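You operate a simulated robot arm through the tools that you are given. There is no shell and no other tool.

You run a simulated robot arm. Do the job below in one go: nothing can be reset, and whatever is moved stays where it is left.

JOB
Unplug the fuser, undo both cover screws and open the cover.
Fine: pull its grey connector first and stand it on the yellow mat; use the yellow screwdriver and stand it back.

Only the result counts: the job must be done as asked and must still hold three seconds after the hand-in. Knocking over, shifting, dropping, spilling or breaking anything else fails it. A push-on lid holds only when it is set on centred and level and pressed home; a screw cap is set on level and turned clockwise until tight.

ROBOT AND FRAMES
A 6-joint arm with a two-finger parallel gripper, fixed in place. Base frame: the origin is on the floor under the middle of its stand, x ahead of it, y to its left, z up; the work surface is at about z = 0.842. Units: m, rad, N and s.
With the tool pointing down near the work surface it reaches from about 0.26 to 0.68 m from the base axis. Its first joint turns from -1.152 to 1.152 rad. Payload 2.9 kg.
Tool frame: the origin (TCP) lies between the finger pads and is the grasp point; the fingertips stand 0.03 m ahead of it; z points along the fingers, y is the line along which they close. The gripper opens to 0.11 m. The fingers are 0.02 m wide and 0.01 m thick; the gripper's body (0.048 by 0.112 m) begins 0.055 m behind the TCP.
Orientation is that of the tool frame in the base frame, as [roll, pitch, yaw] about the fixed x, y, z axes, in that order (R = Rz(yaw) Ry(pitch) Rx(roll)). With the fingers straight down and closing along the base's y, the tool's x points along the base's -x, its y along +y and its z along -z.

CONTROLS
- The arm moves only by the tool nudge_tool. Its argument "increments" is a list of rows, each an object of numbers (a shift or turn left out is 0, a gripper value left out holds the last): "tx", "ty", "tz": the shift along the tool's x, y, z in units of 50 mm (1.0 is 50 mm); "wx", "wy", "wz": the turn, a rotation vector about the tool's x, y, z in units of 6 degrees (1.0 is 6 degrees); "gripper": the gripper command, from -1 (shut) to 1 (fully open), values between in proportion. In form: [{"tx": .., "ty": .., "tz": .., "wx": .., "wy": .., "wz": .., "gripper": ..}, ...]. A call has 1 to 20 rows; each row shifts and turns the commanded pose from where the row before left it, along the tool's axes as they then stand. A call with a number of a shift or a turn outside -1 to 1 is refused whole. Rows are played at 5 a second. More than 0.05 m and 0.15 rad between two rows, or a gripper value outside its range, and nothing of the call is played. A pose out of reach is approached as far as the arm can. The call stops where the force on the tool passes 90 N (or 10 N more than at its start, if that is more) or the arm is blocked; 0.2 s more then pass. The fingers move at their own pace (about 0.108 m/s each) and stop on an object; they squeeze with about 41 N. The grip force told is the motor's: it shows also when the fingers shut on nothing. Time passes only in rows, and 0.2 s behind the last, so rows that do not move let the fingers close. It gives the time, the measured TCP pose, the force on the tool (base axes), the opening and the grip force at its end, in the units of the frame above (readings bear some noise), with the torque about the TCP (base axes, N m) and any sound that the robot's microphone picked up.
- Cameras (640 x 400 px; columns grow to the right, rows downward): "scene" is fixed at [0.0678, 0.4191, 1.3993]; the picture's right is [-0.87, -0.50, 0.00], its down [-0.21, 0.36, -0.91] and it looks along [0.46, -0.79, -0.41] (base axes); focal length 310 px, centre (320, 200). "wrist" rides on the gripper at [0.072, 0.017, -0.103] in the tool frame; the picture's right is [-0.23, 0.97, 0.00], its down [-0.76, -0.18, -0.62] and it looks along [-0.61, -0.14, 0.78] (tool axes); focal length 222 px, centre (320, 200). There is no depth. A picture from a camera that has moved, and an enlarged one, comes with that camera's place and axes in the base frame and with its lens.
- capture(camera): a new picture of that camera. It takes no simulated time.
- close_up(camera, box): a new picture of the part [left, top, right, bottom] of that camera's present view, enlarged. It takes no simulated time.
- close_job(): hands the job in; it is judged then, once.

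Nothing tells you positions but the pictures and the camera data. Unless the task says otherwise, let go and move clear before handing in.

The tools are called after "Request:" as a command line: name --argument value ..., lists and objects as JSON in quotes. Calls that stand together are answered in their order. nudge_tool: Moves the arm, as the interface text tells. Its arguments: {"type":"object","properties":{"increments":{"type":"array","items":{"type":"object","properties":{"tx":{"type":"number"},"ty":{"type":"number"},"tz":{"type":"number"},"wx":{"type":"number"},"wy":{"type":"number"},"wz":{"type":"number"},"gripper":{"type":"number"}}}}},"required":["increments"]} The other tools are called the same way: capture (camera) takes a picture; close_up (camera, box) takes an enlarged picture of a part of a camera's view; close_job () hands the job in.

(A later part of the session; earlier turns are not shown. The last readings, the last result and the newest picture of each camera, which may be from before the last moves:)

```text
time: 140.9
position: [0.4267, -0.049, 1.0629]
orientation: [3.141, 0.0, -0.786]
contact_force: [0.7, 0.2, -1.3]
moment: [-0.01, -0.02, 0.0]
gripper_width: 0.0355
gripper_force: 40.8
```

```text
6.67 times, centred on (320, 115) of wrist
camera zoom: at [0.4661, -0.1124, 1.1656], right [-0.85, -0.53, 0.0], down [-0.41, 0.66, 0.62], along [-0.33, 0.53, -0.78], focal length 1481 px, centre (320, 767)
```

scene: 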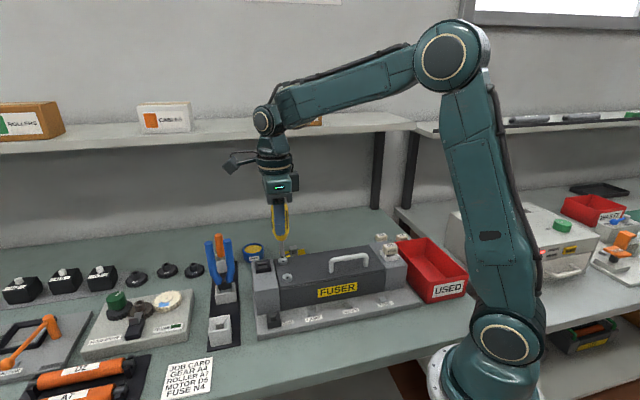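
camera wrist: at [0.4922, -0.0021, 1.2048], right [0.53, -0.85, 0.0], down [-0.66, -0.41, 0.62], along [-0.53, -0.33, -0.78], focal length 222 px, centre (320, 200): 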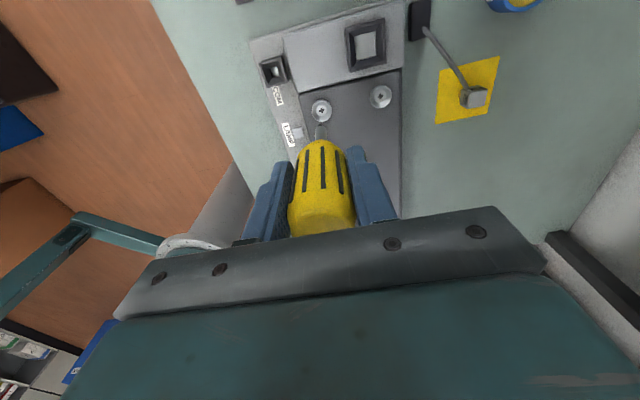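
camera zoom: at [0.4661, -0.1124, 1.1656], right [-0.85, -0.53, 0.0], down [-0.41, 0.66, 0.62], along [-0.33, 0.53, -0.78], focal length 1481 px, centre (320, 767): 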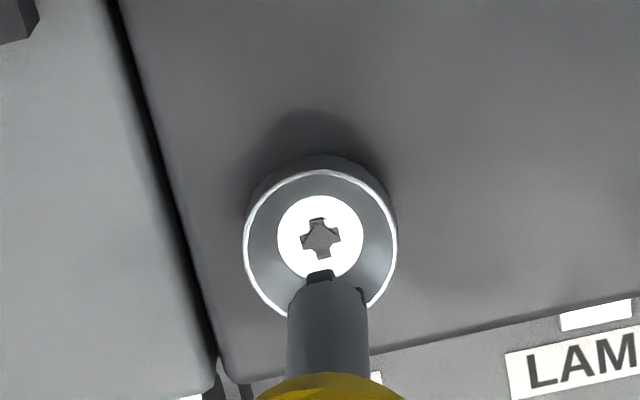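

The front screw rose to its end of travel (torque then built up steadily at the stop), so it's undone. I'll move over to the back screw and rewind.

Request:
nudge_tool --increments '[{"tz": -0.2}, {"tx": 0.68}, {"tx": 0.68}, {"wz": 1, "tx": -0.001, "ty": 0.0095}, {"wz": 1, "tx": -0.001, "ty": 0.0095}, {"wz": 1, "tx": -0.001, "ty": 0.0095}, {"wz": 1, "tx": -0.001, "ty": 0.0095}, {"wz": 1, "tx": -0.001, "ty": 0.0095}, {"wz": 1, "tx": -0.001, "ty": 0.0095}, {"wz": 1, "tx": -0.001, "ty": 0.0095}, {"wz": 1, "tx": -0.001, "ty": 0.0095}, {"wz": 1, "tx": -0.001, "ty": 0.0095}, {"wz": 1, "tx": -0.001, "ty": 0.0095}, {"wz": 1, "tx": -0.001, "ty": 0.0095}, {"wz": 1, "tx": -0.001, "ty": 0.0095}, {"wz": 1, "tx": -0.001, "ty": 0.0095}, {"wz": 1, "tx": -0.001, "ty": 0.0095}, {"wz": 1, "tx": -0.001, "ty": 0.0095}]'

Request:
nudge_tool --increments '[{"wz": 1, "tx": -0.001, "ty": 0.0095}, {"wz": 1, "tx": -0.001, "ty": 0.0095}, {"wz": 1, "tx": -0.001, "ty": 0.0095}, {"wz": 1, "tx": -0.001, "ty": 0.0095}, {"wz": 1, "tx": -0.001, "ty": 0.0095}, {"wz": 1, "tx": -0.001, "ty": 0.0095}, {"wz": 1, "tx": -0.001, "ty": 0.0095}, {"wz": 1, "tx": -0.001, "ty": 0.0095}, {"wz": 1, "tx": -0.001, "ty": 0.0095}, {"wz": 1, "tx": -0.001, "ty": 0.0095}, {"wz": 1, "tx": -0.001, "ty": 0.0095}, {"wz": 1, "tx": -0.001, "ty": 0.0095}, {"wz": 1, "tx": -0.001, "ty": 0.0095}, {"wz": 1, "tx": -0.001, "ty": 0.0095}, {"wz": 1, "tx": -0.001, "ty": 0.0095}]'

Request:
nudge_tool --increments '[{"wz": 1, "tx": -0.001, "ty": 0.0095}, {"wz": 1, "tx": -0.001, "ty": 0.0095}, {"wz": 1, "tx": -0.001, "ty": 0.0095}, {"wz": 1, "tx": -0.001, "ty": 0.0095}, {"wz": 1, "tx": -0.001, "ty": 0.0095}, {"wz": 1, "tx": -0.001, "ty": 0.0095}, {"wz": 1, "tx": -0.001, "ty": 0.0095}, {"wz": 1, "tx": -0.001, "ty": 0.0095}, {"wz": 1, "tx": -0.001, "ty": 0.0095}, {"wz": 1, "tx": -0.001, "ty": 0.0095}, {"wz": 1, "tx": -0.001, "ty": 0.0095}, {"wz": 1, "tx": -0.001, "ty": 0.0095}, {"wz": 1, "tx": -0.001, "ty": 0.0095}, {"wz": 1, "tx": -0.001, "ty": 0.0095}, {"wz": 1, "tx": -0.001, "ty": 0.0095}, {}, {}]'

Request:
close_up --camera "scene" --box '[256, 225, 304, 265]'

Request:
close_up --camera "wrist" --box '[288, 85, 352, 145]'

Request:
capture --camera "scene"

```text
time: 144.7
position: [0.4683, -0.0987, 1.0709]
orientation: [-3.141, 0.001, -2.357]
contact_force: [0.5, 0.2, -0.9]
moment: [0.0, -0.05, -0.05]
gripper_width: 0.0357
gripper_force: 40.8
```

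```text
time: 147.9
position: [0.4707, -0.0911, 1.0721]
orientation: [-3.141, -0.001, 2.356]
contact_force: [-0.6, -0.9, -1.0]
moment: [-0.01, -0.01, -0.01]
gripper_width: 0.0355
gripper_force: 40.8
```

```text
time: 151.5
position: [0.4762, -0.092, 1.0721]
orientation: [-3.141, 0.0, 0.785]
contact_force: [0.1, 0.0, -1.0]
moment: [-0.02, 0.01, 0.01]
gripper_width: 0.0355
gripper_force: 41.1
```

```text
10.00 times, centred on (280, 245) of scene
camera zoom: at [0.0678, 0.4191, 1.3993], right [-0.87, -0.5, 0.0], down [-0.21, 0.36, -0.91], along [0.46, -0.79, -0.41], focal length 3095 px, centre (720, -250)
```

zoom: 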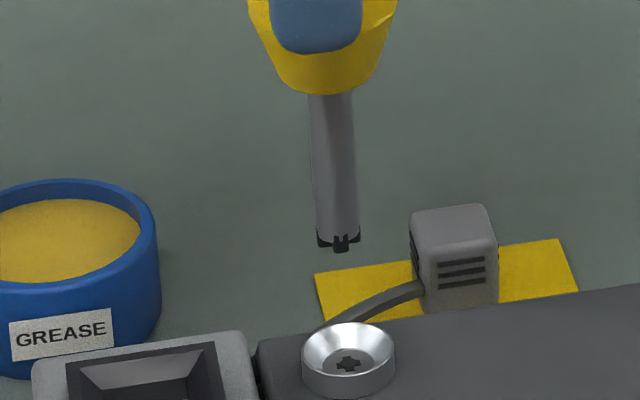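

```text
6.67 times, centred on (320, 115) of wrist
camera zoom: at [0.54, -0.0516, 1.1746], right [0.53, -0.85, 0.0], down [-0.66, -0.41, 0.62], along [-0.53, -0.33, -0.78], focal length 1481 px, centre (320, 767)
```

zoom: 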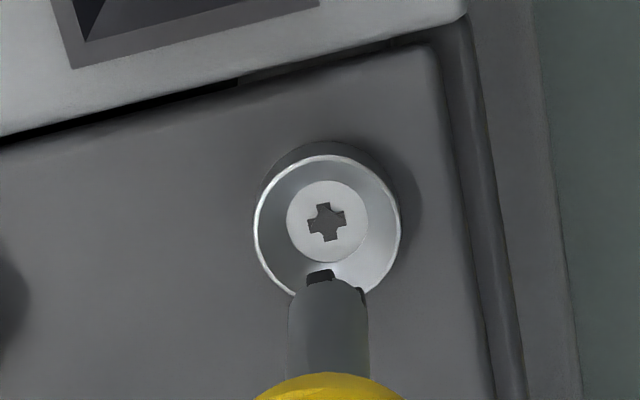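

```text
taken
```

scene: 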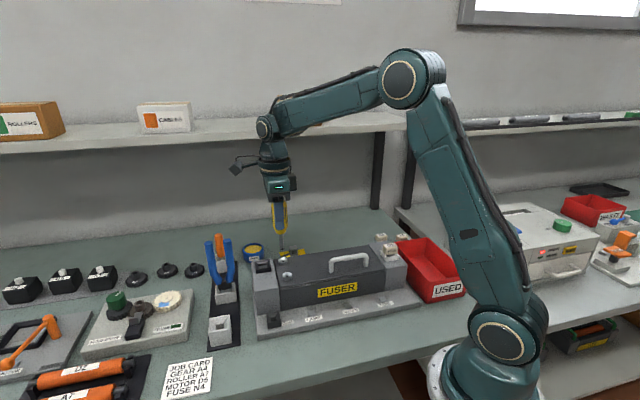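

The tip lines up with the back screw in both views. I'll lower onto it.

Request:
nudge_tool --increments '[{"tz": 0.3}, {"tz": 0.25}, {"tz": 0.08}, {}, {}]'

Request:
close_up --camera "wrist" --box '[288, 85, 352, 145]'

Request:
close_up --camera "scene" --box '[265, 240, 297, 270]'

```text
time: 152.7
position: [0.4775, -0.0913, 1.0398]
orientation: [3.141, -0.001, 0.784]
contact_force: [-0.2, 0.0, -0.7]
moment: [-0.02, 0.03, 0.0]
gripper_width: 0.0357
gripper_force: 41.3
```

```text
6.67 times, centred on (320, 115) of wrist
camera zoom: at [0.5406, -0.0517, 1.1421], right [0.53, -0.85, 0.0], down [-0.66, -0.41, 0.62], along [-0.53, -0.33, -0.78], focal length 1481 px, centre (320, 767)
```

zoom: 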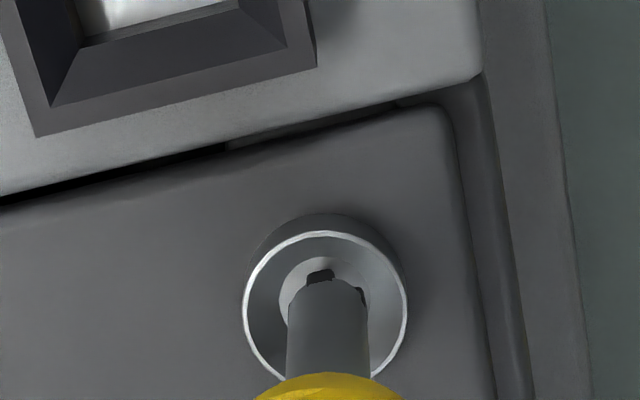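

```text
13.33 times, centred on (281, 255) of scene
camera zoom: at [0.0678, 0.4191, 1.3993], right [-0.87, -0.5, 0.0], down [-0.21, 0.36, -0.91], along [0.46, -0.79, -0.41], focal length 4127 px, centre (840, -533)
```

zoom: 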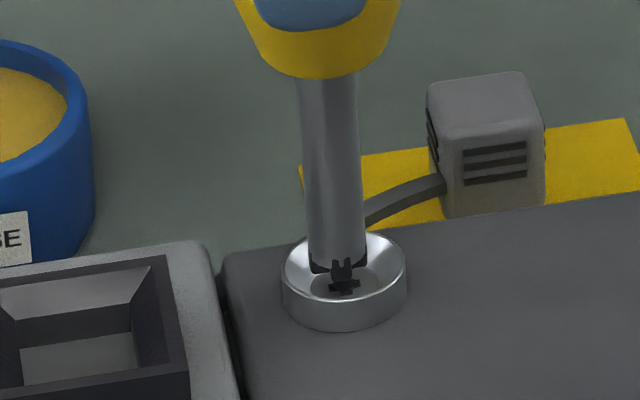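

Request:
nudge_tool --increments '[{"tx": -0.012, "ty": -0.008}, {"tz": 0.04}, {"tz": 0.02}, {}]'

Request:
nudge_tool --increments '[{"tz": 0.02}, {}, {}]'

Request:
nudge_tool --increments '[{"tz": 0.02}, {}, {}]'

```text
time: 153.7
position: [0.4775, -0.0916, 1.0368]
orientation: [3.141, 0.0, 0.785]
contact_force: [0.2, -0.4, -1.4]
moment: [-0.01, 0.02, 0.0]
gripper_width: 0.0355
gripper_force: 40.7
```

```text
time: 154.5
position: [0.4768, -0.0917, 1.0355]
orientation: [-3.142, 0.001, 0.786]
contact_force: [-0.9, 0.7, -0.8]
moment: [0.03, 0.0, 0.0]
gripper_width: 0.0355
gripper_force: 41.0
```

```text
time: 155.3
position: [0.4768, -0.0927, 1.0341]
orientation: [3.141, 0.002, 0.784]
contact_force: [0.9, -0.1, -0.4]
moment: [0.0, -0.03, 0.01]
gripper_width: 0.0354
gripper_force: 41.0
```

Request:
nudge_tool --increments '[{"tz": 0.02}, {}, {}]'

Request:
nudge_tool --increments '[{"tz": 0.02}, {}, {}]'

Request:
nudge_tool --increments '[{"tz": 0.02}, {}, {}]'

Request:
close_up --camera "wrist" --box '[288, 85, 352, 145]'

Request:
close_up --camera "scene" --box '[265, 240, 297, 270]'

```text
time: 156.1
position: [0.476, -0.0923, 1.0331]
orientation: [3.141, 0.0, 0.784]
contact_force: [-1.3, -0.2, 1.9]
moment: [-0.01, 0.03, -0.02]
gripper_width: 0.0356
gripper_force: 40.9
```

```text
time: 156.9
position: [0.4766, -0.0918, 1.0346]
orientation: [3.14, 0.001, 0.785]
contact_force: [-0.2, 3.1, 10.7]
moment: [0.29, 0.06, -0.01]
gripper_width: 0.0355
gripper_force: 41.2
```

```text
time: 157.7
position: [0.4762, -0.0935, 1.0338]
orientation: [3.139, -0.002, 0.786]
contact_force: [1.5, -0.2, 20.3]
moment: [-0.05, -0.07, 0.01]
gripper_width: 0.0355
gripper_force: 40.8
```

```text
6.67 times, centred on (320, 115) of wrist
camera zoom: at [0.5394, -0.0526, 1.1366], right [0.53, -0.85, 0.0], down [-0.67, -0.41, 0.62], along [-0.53, -0.33, -0.78], focal length 1481 px, centre (320, 767)
```

zoom: 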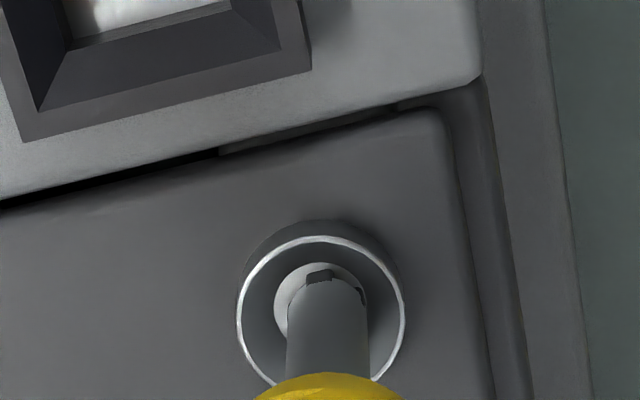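

```text
13.33 times, centred on (281, 255) of scene
camera zoom: at [0.0675, 0.4192, 1.3993], right [-0.87, -0.5, 0.0], down [-0.21, 0.36, -0.91], along [0.46, -0.79, -0.41], focal length 4127 px, centre (840, -533)
```

zoom: 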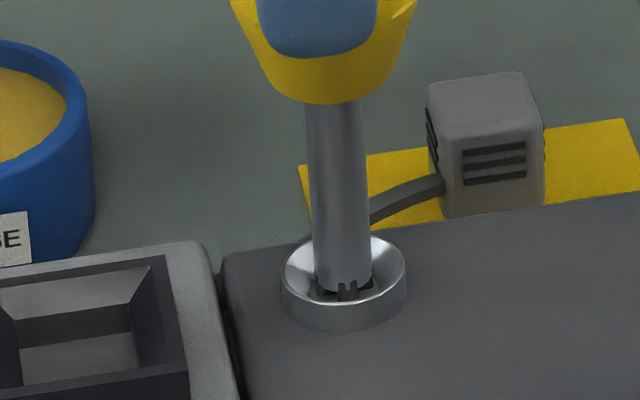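

Seated at 20 N; a small 0.8 mm correction, then turning counter-clockwise.

Request:
nudge_tool --increments '[{"ty": -0.016}, {"wz": -1, "tx": -0.0005, "ty": -0.0095}, {"wz": -1, "tx": -0.0005, "ty": -0.0095}, {"wz": -1, "tx": -0.0005, "ty": -0.0095}, {"wz": -1, "tx": -0.0005, "ty": -0.0095}, {"wz": -1, "tx": -0.0005, "ty": -0.0095}, {"wz": -1, "tx": -0.0005, "ty": -0.0095}, {"wz": -1, "tx": -0.0005, "ty": -0.0095}, {"wz": -1, "tx": -0.0005, "ty": -0.0095}]'

Request:
nudge_tool --increments '[{"wz": -1, "tx": -0.0005, "ty": -0.0095}, {"wz": -1, "tx": -0.0005, "ty": -0.0095}, {"wz": -1, "tx": -0.0005, "ty": -0.0095}, {"wz": -1, "tx": -0.0005, "ty": -0.0095}, {"wz": -1, "tx": -0.0005, "ty": -0.0095}, {"wz": -1, "tx": -0.0005, "ty": -0.0095}, {"wz": -1, "tx": -0.0005, "ty": -0.0095}]'

Request:
close_up --camera "wrist" --box '[288, 85, 352, 145]'

Request:
close_up --camera "scene" --box '[265, 240, 297, 270]'

```text
time: 159.7
position: [0.4713, -0.0912, 1.0347]
orientation: [3.136, 0.002, 1.624]
contact_force: [1.1, -3.6, 29.4]
moment: [-0.41, -0.19, -0.01]
gripper_width: 0.0356
gripper_force: 41.1
```

```text
time: 161.3
position: [0.47, -0.0903, 1.0343]
orientation: [3.141, 0.003, 2.359]
contact_force: [-0.4, -1.2, 31.6]
moment: [-0.15, 0.08, -0.01]
gripper_width: 0.0355
gripper_force: 40.7
```

```text
6.67 times, centred on (320, 115) of wrist
camera zoom: at [0.4293, -0.0271, 1.1366], right [0.85, 0.53, 0.0], down [0.41, -0.66, 0.63], along [0.33, -0.53, -0.78], focal length 1481 px, centre (320, 767)
```

zoom: 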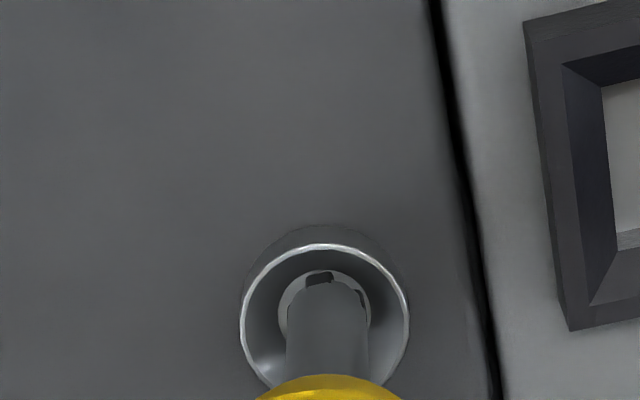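

```text
13.33 times, centred on (281, 255) of scene
camera zoom: at [0.0673, 0.4192, 1.3993], right [-0.87, -0.5, 0.0], down [-0.21, 0.36, -0.91], along [0.46, -0.79, -0.41], focal length 4127 px, centre (840, -533)
```

zoom: 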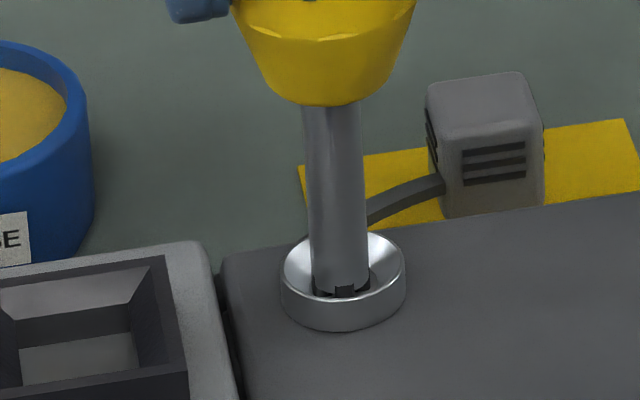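

Request:
nudge_tool --increments '[{"wz": -1, "tx": -0.0005, "ty": -0.0095}, {"wz": -1, "tx": -0.0005, "ty": -0.0095}, {"wz": -1, "tx": -0.0005, "ty": -0.0095}, {"wz": -1, "tx": -0.0005, "ty": -0.0095}, {"wz": -1, "tx": -0.0005, "ty": -0.0095}, {"wz": -1, "tx": -0.0005, "ty": -0.0095}, {"wz": -1, "tx": -0.0005, "ty": -0.0095}, {"wz": -1, "tx": -0.0005, "ty": -0.0095}, {"wz": -1, "tx": -0.0005, "ty": -0.0095}, {"wz": -1, "tx": -0.0005, "ty": -0.0095}]'

Request:
close_up --camera "wrist" --box '[288, 85, 352, 145]'

Request:
close_up --camera "scene" --box '[265, 240, 297, 270]'

```text
time: 163.5
position: [0.4666, -0.0962, 1.0341]
orientation: [-3.14, 0.004, -2.878]
contact_force: [-1.2, 0.7, 32.6]
moment: [0.14, -0.03, -0.01]
gripper_width: 0.0353
gripper_force: 40.8
```

```text
6.67 times, centred on (320, 115) of wrist
camera zoom: at [0.393, -0.0974, 1.1367], right [-0.03, 1.0, 0.0], down [0.78, 0.03, 0.63], along [0.63, 0.02, -0.78], focal length 1481 px, centre (320, 767)
```

zoom: 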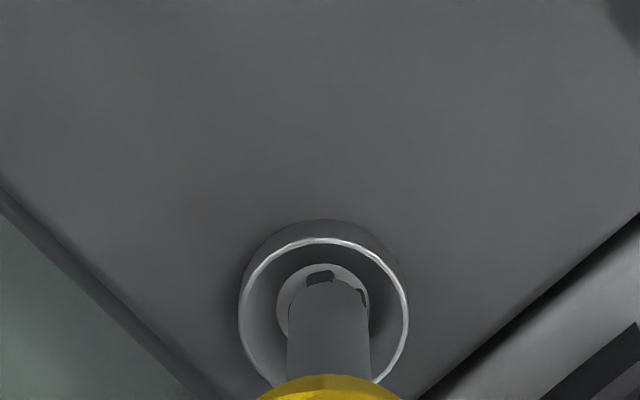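

```text
13.33 times, centred on (281, 255) of scene
camera zoom: at [0.0673, 0.4192, 1.3993], right [-0.87, -0.5, 0.0], down [-0.21, 0.36, -0.91], along [0.46, -0.79, -0.41], focal length 4127 px, centre (840, -533)
```

zoom: 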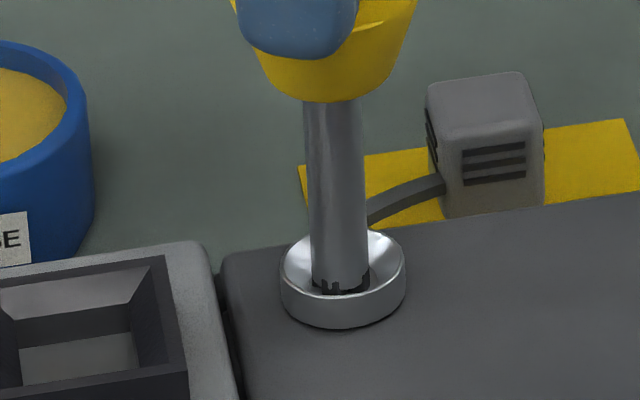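

Request:
nudge_tool --increments '[{"tx": 0.012, "ty": -0.007}, {"wz": -1, "tx": -0.0005, "ty": -0.0095}, {"wz": -1, "tx": -0.0005, "ty": -0.0095}, {"wz": -1, "tx": -0.0005, "ty": -0.0095}, {"wz": -1, "tx": -0.0005, "ty": -0.0095}, {"wz": -1, "tx": -0.0005, "ty": -0.0095}, {"wz": -1, "tx": -0.0005, "ty": -0.0095}, {"wz": -1, "tx": -0.0005, "ty": -0.0095}, {"wz": -1, "tx": -0.0005, "ty": -0.0095}, {"wz": -1, "tx": -0.0005, "ty": -0.0095}, {"wz": -1, "tx": -0.0005, "ty": -0.0095}]'

Request:
nudge_tool --increments '[{"wz": -1, "tx": -0.0005, "ty": -0.0095}, {"wz": -1, "tx": -0.0005, "ty": -0.0095}, {"wz": -1, "tx": -0.0005, "ty": -0.0095}, {"wz": -1, "tx": -0.0005, "ty": -0.0095}, {"wz": -1, "tx": -0.0005, "ty": -0.0095}, {"wz": -1, "tx": -0.0005, "ty": -0.0095}, {"wz": -1, "tx": -0.0005, "ty": -0.0095}, {"wz": -1, "tx": -0.0005, "ty": -0.0095}, {"wz": -1, "tx": -0.0005, "ty": -0.0095}, {"wz": -1, "tx": -0.0005, "ty": -0.0095}]'

Request:
close_up --camera "wrist" --box '[288, 85, 352, 145]'

Request:
close_up --camera "scene" --box '[265, 240, 297, 270]'

```text
time: 165.9
position: [0.4705, -0.099, 1.0341]
orientation: [-3.134, 0.0, -1.831]
contact_force: [0.8, 1.7, 34.9]
moment: [0.28, -0.18, 0.0]
gripper_width: 0.0354
gripper_force: 41.0
```

```text
time: 168.1
position: [0.4751, -0.0985, 1.0349]
orientation: [-3.137, -0.007, -0.782]
contact_force: [0.7, 2.0, 35.5]
moment: [0.22, 0.05, -0.03]
gripper_width: 0.0352
gripper_force: 40.6
```

```text
6.67 times, centred on (320, 115) of wrist
camera zoom: at [0.514, -0.1611, 1.1383], right [-0.85, -0.53, -0.01], down [-0.42, 0.66, 0.62], along [-0.32, 0.53, -0.79], focal length 1481 px, centre (320, 767)
```

zoom: 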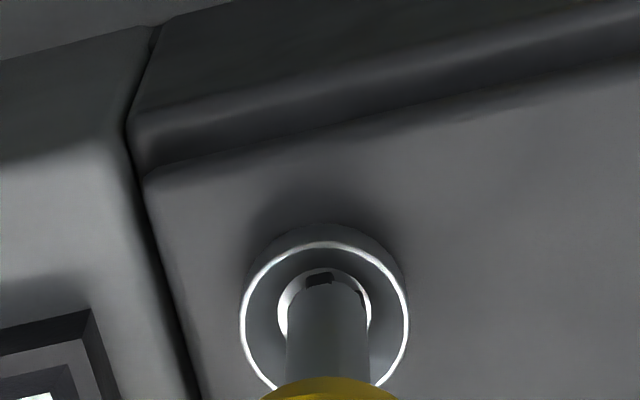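

```text
13.33 times, centred on (281, 255) of scene
camera zoom: at [0.0673, 0.4193, 1.3993], right [-0.87, -0.5, 0.0], down [-0.21, 0.36, -0.91], along [0.46, -0.79, -0.41], focal length 4127 px, centre (840, -533)
```

zoom: 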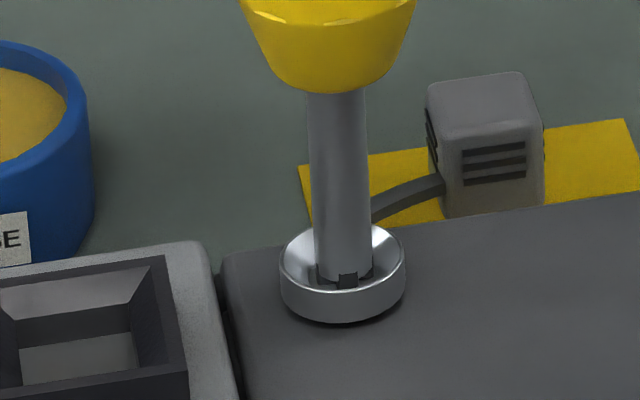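

The back screw has risen clearly after 270°. I'll lift, rewind and do the second stroke.

Request:
nudge_tool --increments '[{"tz": -0.1}, {"tz": -0.2}, {"tz": -0.2}, {"tz": -0.1}, {"wz": 1, "tx": -0.001, "ty": 0.0095}, {"wz": 1, "tx": -0.001, "ty": 0.0095}, {"wz": 1, "tx": -0.001, "ty": 0.0095}, {"wz": 1, "tx": -0.001, "ty": 0.0095}, {"wz": 1, "tx": -0.001, "ty": 0.0095}, {"wz": 1, "tx": -0.001, "ty": 0.0095}, {"wz": 1, "tx": -0.001, "ty": 0.0095}, {"wz": 1, "tx": -0.001, "ty": 0.0095}, {"wz": 1, "tx": -0.001, "ty": 0.0095}, {"wz": 1, "tx": -0.001, "ty": 0.0095}, {"wz": 1, "tx": -0.001, "ty": 0.0095}, {"wz": 1, "tx": -0.001, "ty": 0.0095}, {"wz": 1, "tx": -0.001, "ty": 0.0095}, {"wz": 1, "tx": -0.001, "ty": 0.0095}, {"wz": 1, "tx": -0.001, "ty": 0.0095}]'

Request:
nudge_tool --increments '[{"wz": 1, "tx": -0.001, "ty": 0.0095}, {"wz": 1, "tx": -0.001, "ty": 0.0095}, {"wz": 1, "tx": -0.001, "ty": 0.0095}, {"wz": 1, "tx": -0.001, "ty": 0.0095}, {"wz": 1, "tx": -0.001, "ty": 0.0095}, {"wz": 1, "tx": -0.001, "ty": 0.0095}, {"wz": 1, "tx": -0.001, "ty": 0.0095}, {"wz": 1, "tx": -0.001, "ty": 0.0095}, {"wz": 1, "tx": -0.001, "ty": 0.0095}, {"wz": 1, "tx": -0.001, "ty": 0.0095}, {"wz": 1, "tx": -0.001, "ty": 0.0095}, {"wz": 1, "tx": -0.001, "ty": 0.0095}, {"wz": 1, "tx": -0.001, "ty": 0.0095}, {"wz": 1, "tx": -0.001, "ty": 0.0095}, {"wz": 1, "tx": -0.001, "ty": 0.0095}]'

Request:
nudge_tool --increments '[{"wz": 1, "tx": -0.001, "ty": 0.0095}, {"wz": 1, "tx": -0.001, "ty": 0.0095}, {"wz": 1, "tx": -0.001, "ty": 0.0095}, {"wz": 1, "tx": -0.001, "ty": 0.0095}, {"wz": 1, "tx": -0.001, "ty": 0.0095}, {"wz": 1, "tx": -0.001, "ty": 0.0095}, {"wz": 1, "tx": -0.001, "ty": 0.0095}, {"wz": 1, "tx": -0.001, "ty": 0.0095}, {"wz": 1, "tx": -0.001, "ty": 0.0095}, {"wz": 1, "tx": -0.001, "ty": 0.0095}, {"wz": 1, "tx": -0.001, "ty": 0.0095}, {"wz": 1, "tx": -0.001, "ty": 0.0095}, {"wz": 1, "tx": -0.001, "ty": 0.0095}, {"wz": 1, "tx": -0.001, "ty": 0.0095}, {"wz": 1, "tx": -0.001, "ty": 0.0095}, {}, {}]'

Request:
close_up --camera "wrist" --box '[288, 85, 352, 145]'

Request:
close_up --camera "scene" --box '[265, 240, 297, 270]'

```text
time: 172.1
position: [0.4671, -0.0972, 1.0631]
orientation: [-3.14, 0.0, -2.358]
contact_force: [-0.2, -0.5, -0.3]
moment: [-0.02, -0.01, -0.04]
gripper_width: 0.0355
gripper_force: 41.2
```

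```text
time: 175.3
position: [0.4683, -0.0912, 1.0603]
orientation: [-3.142, -0.001, 2.354]
contact_force: [0.0, 0.6, -1.1]
moment: [0.01, 0.0, 0.03]
gripper_width: 0.0357
gripper_force: 40.9
```

```text
time: 178.9
position: [0.4761, -0.093, 1.0615]
orientation: [-3.141, 0.0, 0.784]
contact_force: [-0.3, 0.5, 0.2]
moment: [0.03, -0.02, 0.02]
gripper_width: 0.0357
gripper_force: 41.0
```

```text
6.67 times, centred on (320, 115) of wrist
camera zoom: at [0.5386, -0.0522, 1.1655], right [0.53, -0.85, 0.0], down [-0.66, -0.41, 0.62], along [-0.53, -0.33, -0.78], focal length 1481 px, centre (320, 767)
```

zoom: 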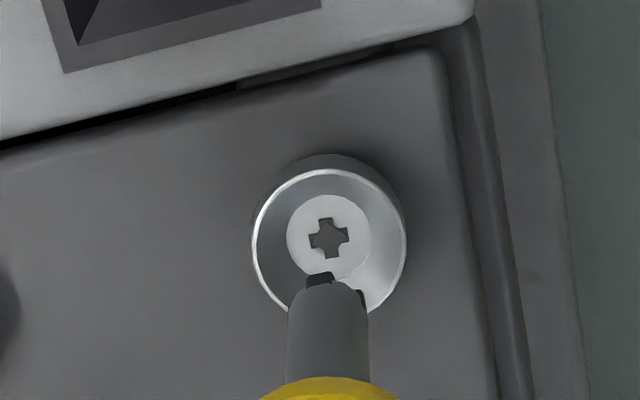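

```text
13.33 times, centred on (281, 255) of scene
camera zoom: at [0.0678, 0.4191, 1.3993], right [-0.87, -0.5, 0.0], down [-0.21, 0.36, -0.91], along [0.46, -0.79, -0.41], focal length 4127 px, centre (840, -533)
```

zoom: 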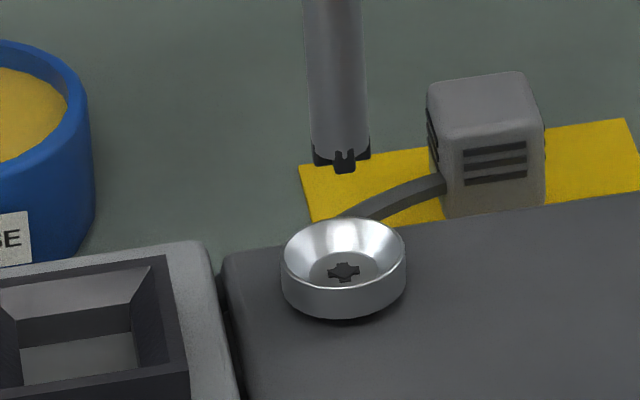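

Request:
nudge_tool --increments '[{"tx": 0.016, "tz": 0.2}, {"tz": 0.18}, {"tz": 0.04}, {}, {}]'

Request:
close_up --camera "scene" --box '[265, 240, 297, 270]'

Request:
nudge_tool --increments '[{"tz": 0.02}, {}, {"tz": 0.02}, {}]'

```text
time: 180.1
position: [0.4761, -0.0912, 1.0405]
orientation: [-3.141, 0.001, 0.785]
contact_force: [0.4, -0.3, -1.4]
moment: [-0.05, 0.02, 0.03]
gripper_width: 0.0355
gripper_force: 41.0
```

```text
13.33 times, centred on (281, 255) of scene
camera zoom: at [0.0678, 0.4191, 1.3993], right [-0.87, -0.5, 0.0], down [-0.21, 0.36, -0.91], along [0.46, -0.79, -0.41], focal length 4127 px, centre (840, -533)
```

zoom: 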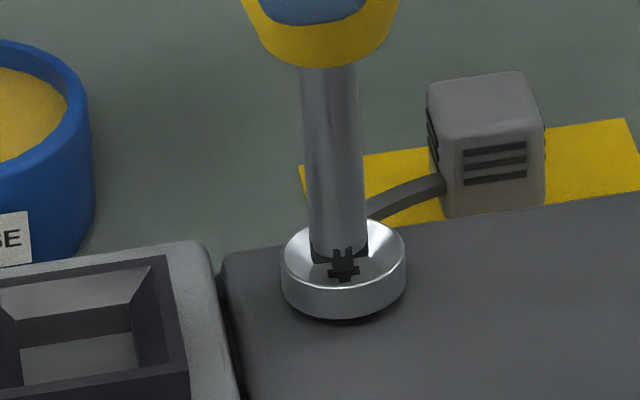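

```text
time: 181.1
position: [0.4767, -0.0903, 1.0402]
orientation: [-3.141, 0.0, 0.786]
contact_force: [1.0, -0.1, -1.3]
moment: [0.0, -0.02, 0.02]
gripper_width: 0.0353
gripper_force: 40.4
```

Request:
nudge_tool --increments '[{"tz": 0.02}, {}, {}]'

Request:
nudge_tool --increments '[{"tz": 0.02}, {}, {}]'

Request:
nudge_tool --increments '[{"tz": 0.02}, {}, {}]'

Request:
close_up --camera "wrist" --box '[288, 85, 352, 145]'

Request:
close_up --camera "scene" --box '[265, 240, 297, 270]'

```text
time: 181.9
position: [0.4757, -0.092, 1.0372]
orientation: [-3.14, 0.001, 0.787]
contact_force: [0.9, 1.1, -0.9]
moment: [0.0, 0.0, 0.01]
gripper_width: 0.0354
gripper_force: 40.6
```

```text
time: 182.7
position: [0.4749, -0.0924, 1.0375]
orientation: [-3.141, 0.002, 0.785]
contact_force: [-0.3, -0.3, -1.0]
moment: [-0.01, 0.02, 0.0]
gripper_width: 0.0357
gripper_force: 40.9
```

```text
time: 183.5
position: [0.4771, -0.0912, 1.0366]
orientation: [3.141, 0.0, 0.785]
contact_force: [0.8, 0.2, -0.7]
moment: [0.02, -0.01, 0.01]
gripper_width: 0.0354
gripper_force: 41.3
```

```text
6.67 times, centred on (320, 115) of wrist
camera zoom: at [0.5396, -0.0515, 1.1392], right [0.53, -0.85, 0.0], down [-0.66, -0.41, 0.62], along [-0.53, -0.33, -0.78], focal length 1481 px, centre (320, 767)
```

zoom: 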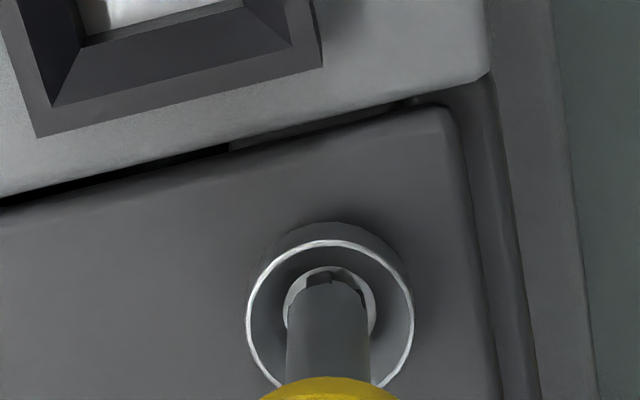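

```text
13.33 times, centred on (281, 255) of scene
camera zoom: at [0.0678, 0.4191, 1.3993], right [-0.87, -0.5, 0.0], down [-0.21, 0.36, -0.91], along [0.46, -0.79, -0.41], focal length 4127 px, centre (840, -533)
```

zoom: 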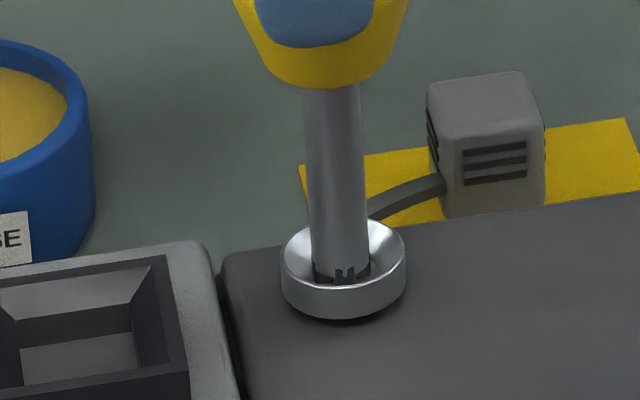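

Request:
nudge_tool --increments '[{"tz": 0.02}, {}, {}]'

Request:
nudge_tool --increments '[{"tz": 0.02}, {}, {}]'

Request:
nudge_tool --increments '[{"tz": 0.015}, {}, {}]'

```text
time: 184.3
position: [0.4759, -0.0911, 1.0355]
orientation: [3.139, 0.0, 0.787]
contact_force: [-1.9, -0.2, 6.8]
moment: [0.02, 0.08, -0.03]
gripper_width: 0.0356
gripper_force: 41.0
```

```text
time: 185.1
position: [0.4765, -0.0917, 1.0353]
orientation: [3.138, -0.002, 0.786]
contact_force: [0.4, -2.4, 18.7]
moment: [-0.14, 0.05, -0.02]
gripper_width: 0.0354
gripper_force: 41.2
```

```text
time: 185.9
position: [0.4772, -0.0915, 1.0343]
orientation: [3.137, -0.002, 0.785]
contact_force: [-1.4, 2.3, 32.9]
moment: [0.16, 0.2, -0.05]
gripper_width: 0.0355
gripper_force: 40.6
```

Seated at about 30 N. Turning counter-clockwise again.

Request:
nudge_tool --increments '[{"wz": -1, "tx": -0.0005, "ty": -0.0095, "tz": -0.001}, {"wz": -1, "tx": -0.0005, "ty": -0.0095, "tz": -0.001}, {"wz": -1, "tx": -0.0005, "ty": -0.0095, "tz": -0.001}, {"wz": -1, "tx": -0.0005, "ty": -0.0095, "tz": -0.001}, {"wz": -1, "tx": -0.0005, "ty": -0.0095, "tz": -0.001}, {"wz": -1, "tx": -0.0005, "ty": -0.0095, "tz": -0.001}, {"wz": -1, "tx": -0.0005, "ty": -0.0095, "tz": -0.001}, {"wz": -1, "tx": -0.0005, "ty": -0.0095, "tz": -0.001}, {"wz": -1, "tx": -0.0005, "ty": -0.0095, "tz": -0.001}, {"wz": -1, "tx": -0.0005, "ty": -0.0095, "tz": -0.001}]'

Request:
nudge_tool --increments '[{"wz": -1, "tx": -0.0005, "ty": -0.0095, "tz": -0.001}, {"wz": -1, "tx": -0.0005, "ty": -0.0095, "tz": -0.001}, {"wz": -1, "tx": -0.0005, "ty": -0.0095, "tz": -0.001}, {"wz": -1, "tx": -0.0005, "ty": -0.0095, "tz": -0.001}, {"wz": -1, "tx": -0.0005, "ty": -0.0095, "tz": -0.001}]'

Request:
close_up --camera "wrist" --box '[288, 85, 352, 145]'

Request:
close_up --camera "scene" --box '[265, 240, 297, 270]'

```text
time: 188.1
position: [0.4724, -0.0906, 1.0358]
orientation: [3.138, 0.004, 1.835]
contact_force: [1.4, -3.9, 26.2]
moment: [-0.5, -0.17, -0.02]
gripper_width: 0.0355
gripper_force: 40.9
```

```text
time: 189.3
position: [0.4685, -0.0904, 1.0356]
orientation: [-3.141, 0.002, 2.356]
contact_force: [-2.4, -2.3, 25.8]
moment: [-0.29, 0.07, -0.02]
gripper_width: 0.0355
gripper_force: 40.7
```

```text
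6.67 times, centred on (320, 115) of wrist
camera zoom: at [0.4297, -0.0268, 1.1386], right [0.85, 0.53, 0.0], down [0.41, -0.66, 0.62], along [0.33, -0.53, -0.78], focal length 1481 px, centre (320, 767)
```

zoom: 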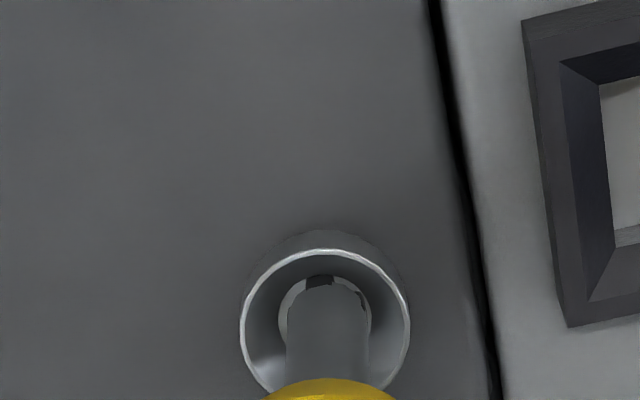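

```text
13.33 times, centred on (281, 255) of scene
camera zoom: at [0.0674, 0.4191, 1.3993], right [-0.87, -0.5, 0.0], down [-0.21, 0.36, -0.91], along [0.46, -0.79, -0.41], focal length 4127 px, centre (840, -533)
```

zoom: 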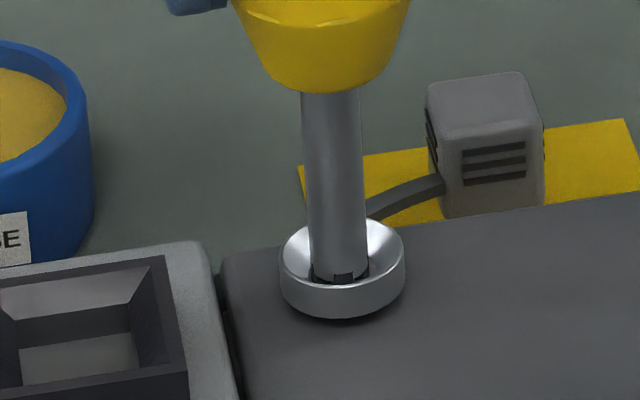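

Request:
nudge_tool --increments '[{"wz": -1, "tx": -0.0005, "ty": -0.0095}, {"wz": -1, "tx": -0.0005, "ty": -0.0095}, {"wz": -1, "tx": -0.0005, "ty": -0.0095}, {"wz": -1, "tx": -0.0005, "ty": -0.0095}, {"wz": -1, "tx": -0.0005, "ty": -0.0095}, {"wz": -1, "tx": -0.0005, "ty": -0.0095}, {"wz": -1, "tx": -0.0005, "ty": -0.0095}]'

Request:
nudge_tool --increments '[{"wz": -1, "tx": -0.0005, "ty": -0.0095}, {"wz": -1, "tx": -0.0005, "ty": -0.0095}, {"wz": -1, "tx": -0.0005, "ty": -0.0095}, {"wz": -1, "tx": -0.0005, "ty": -0.0095}, {"wz": -1, "tx": -0.0005, "ty": -0.0095}]'

Request:
close_up --camera "wrist" --box '[288, 85, 352, 145]'

Request:
close_up --camera "scene" --box '[265, 240, 297, 270]'

```text
time: 190.9
position: [0.467, -0.0937, 1.0354]
orientation: [-3.142, 0.002, 3.092]
contact_force: [-0.5, 0.7, 24.6]
moment: [0.14, -0.08, -0.29]
gripper_width: 0.0353
gripper_force: 41.4
```

```text
time: 192.1
position: [0.4672, -0.0968, 1.0348]
orientation: [-3.14, 0.001, -2.669]
contact_force: [2.1, -1.6, 21.7]
moment: [-0.19, -0.26, -0.29]
gripper_width: 0.0354
gripper_force: 41.3
```

```text
6.67 times, centred on (320, 115) of wrist
camera zoom: at [0.3956, -0.1138, 1.1387], right [-0.24, 0.97, 0.0], down [0.76, 0.19, 0.62], along [0.61, 0.15, -0.78], focal length 1481 px, centre (320, 767)
```

zoom: 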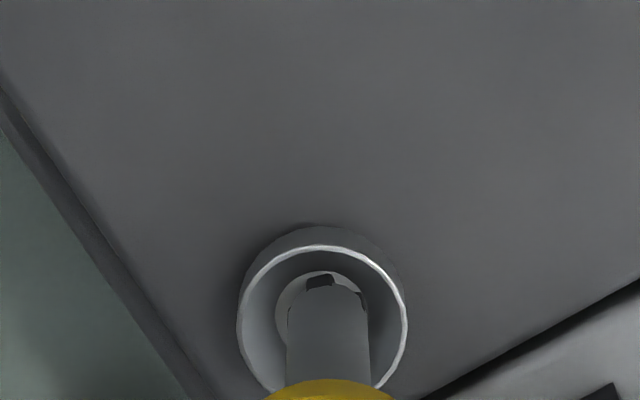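

```text
13.33 times, centred on (281, 255) of scene
camera zoom: at [0.0675, 0.4191, 1.3993], right [-0.87, -0.5, 0.0], down [-0.21, 0.36, -0.91], along [0.46, -0.79, -0.41], focal length 4127 px, centre (840, -533)
```

zoom: 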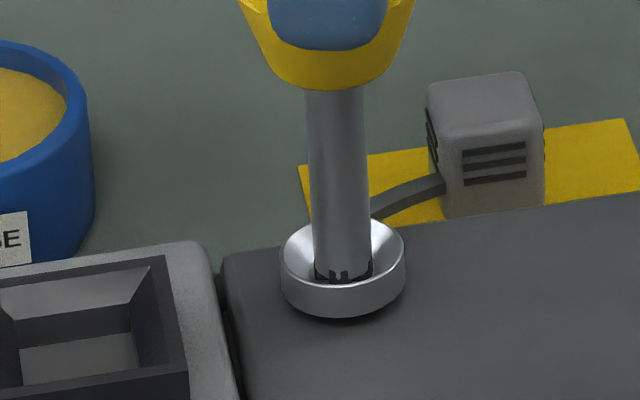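

The stop torque (about -0.3 N m) has appeared, as it did on the front screw. A few more degrees, then I'll lift and compare both heads.

Request:
nudge_tool --increments '[{"wz": -1, "tx": -0.0005, "ty": -0.0095}, {"wz": -1, "tx": -0.0005, "ty": -0.0095}, {"wz": -1, "tx": -0.0005, "ty": -0.0095}, {"wz": -1, "tx": -0.0005, "ty": -0.0095}, {"wz": -1, "tx": -0.0005, "ty": -0.0095}, {"wz": -1, "tx": -0.0005, "ty": -0.0095}]'

Request:
nudge_tool --increments '[{"tz": -0.1}, {"tz": -0.3}, {"tz": -0.5}, {"tz": -0.5}, {}]'

Request:
close_up --camera "scene" --box '[262, 240, 310, 280]'

Request:
capture --camera "wrist"

```text
time: 193.5
position: [0.4705, -0.098, 1.0361]
orientation: [-3.14, -0.001, -2.04]
contact_force: [-0.2, -1.6, 22.4]
moment: [-0.04, -0.08, -0.27]
gripper_width: 0.0356
gripper_force: 41.1
```

```text
time: 194.7
position: [0.4711, -0.0987, 1.1036]
orientation: [-3.139, 0.0, -2.043]
contact_force: [-0.7, 0.1, -1.3]
moment: [-0.01, -0.01, -0.02]
gripper_width: 0.0356
gripper_force: 40.9
```

```text
10.00 times, centred on (286, 260) of scene
camera zoom: at [0.0678, 0.4191, 1.3993], right [-0.87, -0.5, 0.0], down [-0.21, 0.36, -0.91], along [0.46, -0.79, -0.41], focal length 3095 px, centre (660, -400)
```

zoom: 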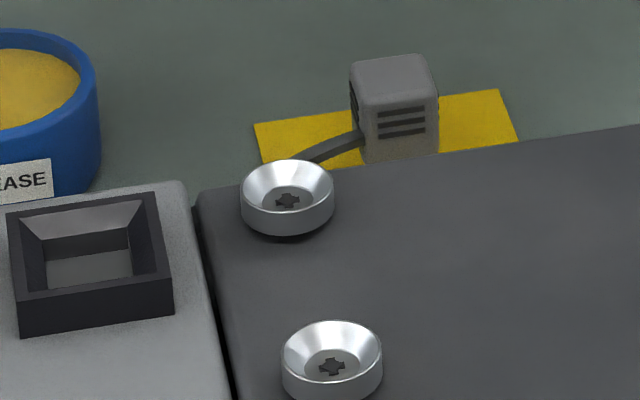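

```text
taken
camera wrist: at [0.423, -0.1546, 1.2073], right [-0.76, 0.64, 0.0], down [0.5, 0.6, 0.62], along [0.4, 0.48, -0.78], focal length 222 px, centre (320, 200)
```

wrist: 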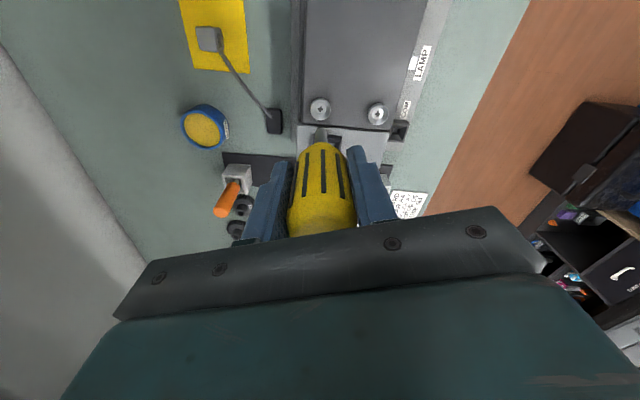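

Both screw heads stand at the raised end of travel. Now I'll return the screwdriver: rise, rewind to the grasp yaw and move over the holder.

Request:
nudge_tool --increments '[{"tz": -0.3}, {"tz": -0.3}, {"wz": 1}, {"wz": 1}, {"wz": 1}, {"wz": 1}, {"wz": 1}, {"wz": 1}, {"wz": 1}, {"wz": 1}, {"wz": 1}, {"wz": 1}, {"wz": 1}, {"wz": 1}, {"wz": 1}, {"wz": 1}, {"wz": 1}, {"wz": 1}]'

Request:
nudge_tool --increments '[{"wz": 1}, {"wz": 1}, {"wz": 1}, {"wz": 1}, {"wz": 1}, {"wz": 1}, {"wz": 1}, {"wz": 1}, {"wz": 1}, {"wz": 1}, {"wz": 1}, {"wz": 1}, {"wz": 1}, {"wz": 1}, {"wz": 1}, {"wz": 1}, {"wz": 1}, {}, {}]'

```text
time: 198.5
position: [0.4697, -0.0992, 1.1362]
orientation: [-3.141, 0.0, 2.564]
contact_force: [-0.1, -0.2, -0.1]
moment: [-0.02, 0.01, 0.0]
gripper_width: 0.0356
gripper_force: 41.2
```

```text
time: 202.5
position: [0.4702, -0.0996, 1.1342]
orientation: [-3.141, 0.001, 0.785]
contact_force: [-0.8, -0.2, -1.3]
moment: [0.02, 0.0, 0.01]
gripper_width: 0.0357
gripper_force: 41.3
```

Request:
nudge_tool --increments '[{"tx": 0.663, "ty": -0.479}, {"tx": 0.663, "ty": -0.479}, {"tx": 0.663, "ty": -0.479}, {"tx": 0.663, "ty": -0.479}, {"tx": 0.663, "ty": -0.479}, {}, {}]'

Request:
close_up --camera "wrist" --box '[280, 60, 376, 150]'

Request:
close_up --camera "scene" --box '[170, 240, 266, 350]'

```text
time: 204.1
position: [0.502, 0.1039, 1.1362]
orientation: [-3.141, -0.001, 0.786]
contact_force: [0.2, -0.5, -0.9]
moment: [0.0, -0.01, 0.01]
gripper_width: 0.0355
gripper_force: 41.0
```

```text
4.44 times, centred on (328, 105) of wrist
camera zoom: at [0.5643, 0.1439, 1.2392], right [0.53, -0.85, 0.0], down [-0.66, -0.41, 0.62], along [-0.53, -0.33, -0.78], focal length 987 px, centre (284, 622)
```

zoom: 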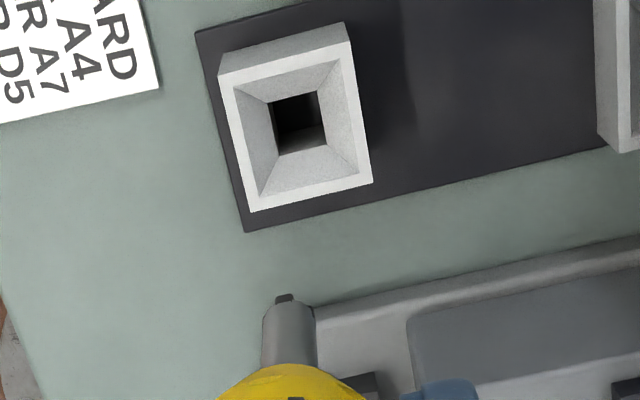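

```text
3.64 times, centred on (218, 295) of scene
camera zoom: at [0.0678, 0.4191, 1.3993], right [-0.87, -0.5, 0.0], down [-0.21, 0.36, -0.91], along [0.46, -0.79, -0.41], focal length 1126 px, centre (691, -146)
```

zoom: 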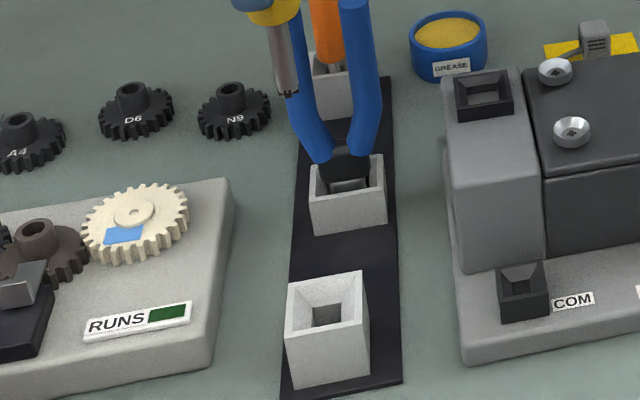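

The tip needs about 1 mm and 3 mm of correction to be centred over the holder's funnel. I'll apply it, come down to just above it and check.

Request:
nudge_tool --increments '[{"tx": -0.02, "ty": 0.055}, {"tz": 0.8}, {"tz": 0.8}, {"tz": 0.8}, {"tz": 0.15}, {}, {}]'

Request:
close_up --camera "wrist" --box '[280, 60, 376, 150]'

Request:
close_up --camera "scene" --box '[190, 290, 254, 350]'

```text
time: 205.7
position: [0.5046, 0.0978, 1.0074]
orientation: [3.141, 0.001, 0.784]
contact_force: [-0.7, -0.1, 0.1]
moment: [-0.02, 0.0, 0.04]
gripper_width: 0.0353
gripper_force: 40.5
```

```text
4.44 times, centred on (328, 105) of wrist
camera zoom: at [0.5673, 0.1383, 1.1109], right [0.53, -0.85, 0.0], down [-0.66, -0.41, 0.62], along [-0.53, -0.33, -0.78], focal length 987 px, centre (284, 622)
```

zoom: 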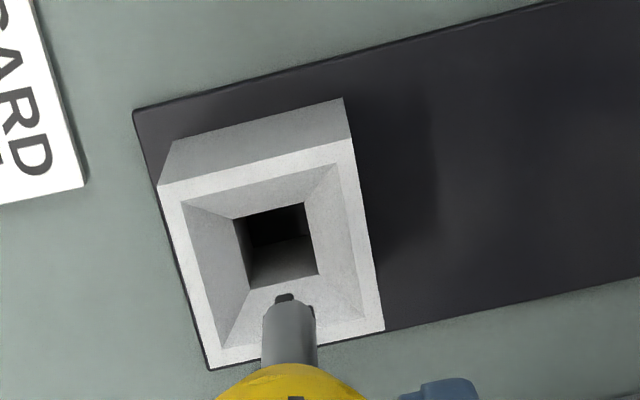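

```text
6.67 times, centred on (222, 320) of scene
camera zoom: at [0.0678, 0.4191, 1.3993], right [-0.87, -0.5, 0.0], down [-0.21, 0.36, -0.91], along [0.46, -0.79, -0.41], focal length 2063 px, centre (973, -600)
```

zoom: 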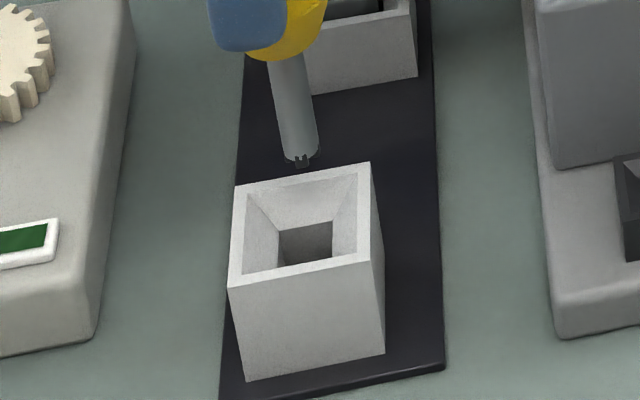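

Request:
nudge_tool --increments '[{"tx": 0.06, "ty": -0.04}, {}, {}, {}]'

Request:
close_up --camera "wrist" --box '[280, 60, 376, 150]'

Request:
close_up --camera "scene" --box '[190, 290, 254, 350]'

```text
time: 206.7
position: [0.5061, 0.1023, 1.0081]
orientation: [-3.141, 0.001, 0.787]
contact_force: [-0.1, 0.2, -1.2]
moment: [-0.01, 0.0, -0.03]
gripper_width: 0.0354
gripper_force: 40.6
```

```text
4.44 times, centred on (328, 105) of wrist
camera zoom: at [0.5679, 0.1426, 1.1109], right [0.53, -0.85, 0.0], down [-0.66, -0.41, 0.62], along [-0.53, -0.33, -0.78], focal length 987 px, centre (284, 622)
```

zoom: 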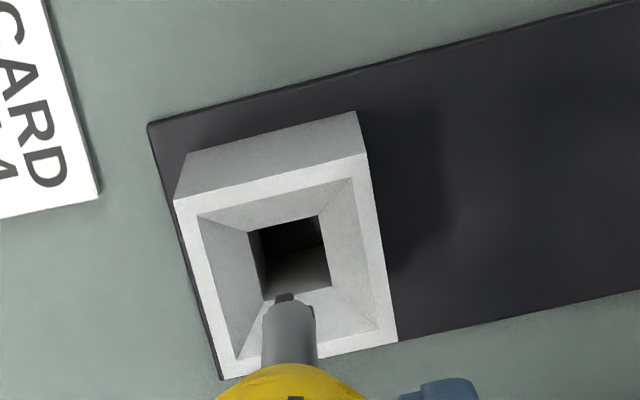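

```text
6.67 times, centred on (222, 320) of scene
camera zoom: at [0.0678, 0.4191, 1.3993], right [-0.87, -0.5, 0.0], down [-0.21, 0.36, -0.91], along [0.46, -0.79, -0.41], focal length 2063 px, centre (973, -600)
```

zoom: 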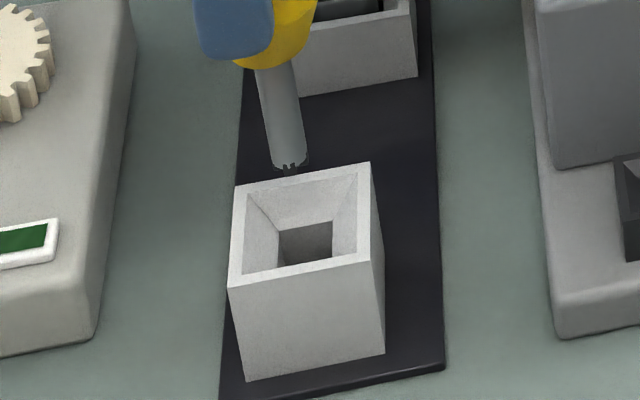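

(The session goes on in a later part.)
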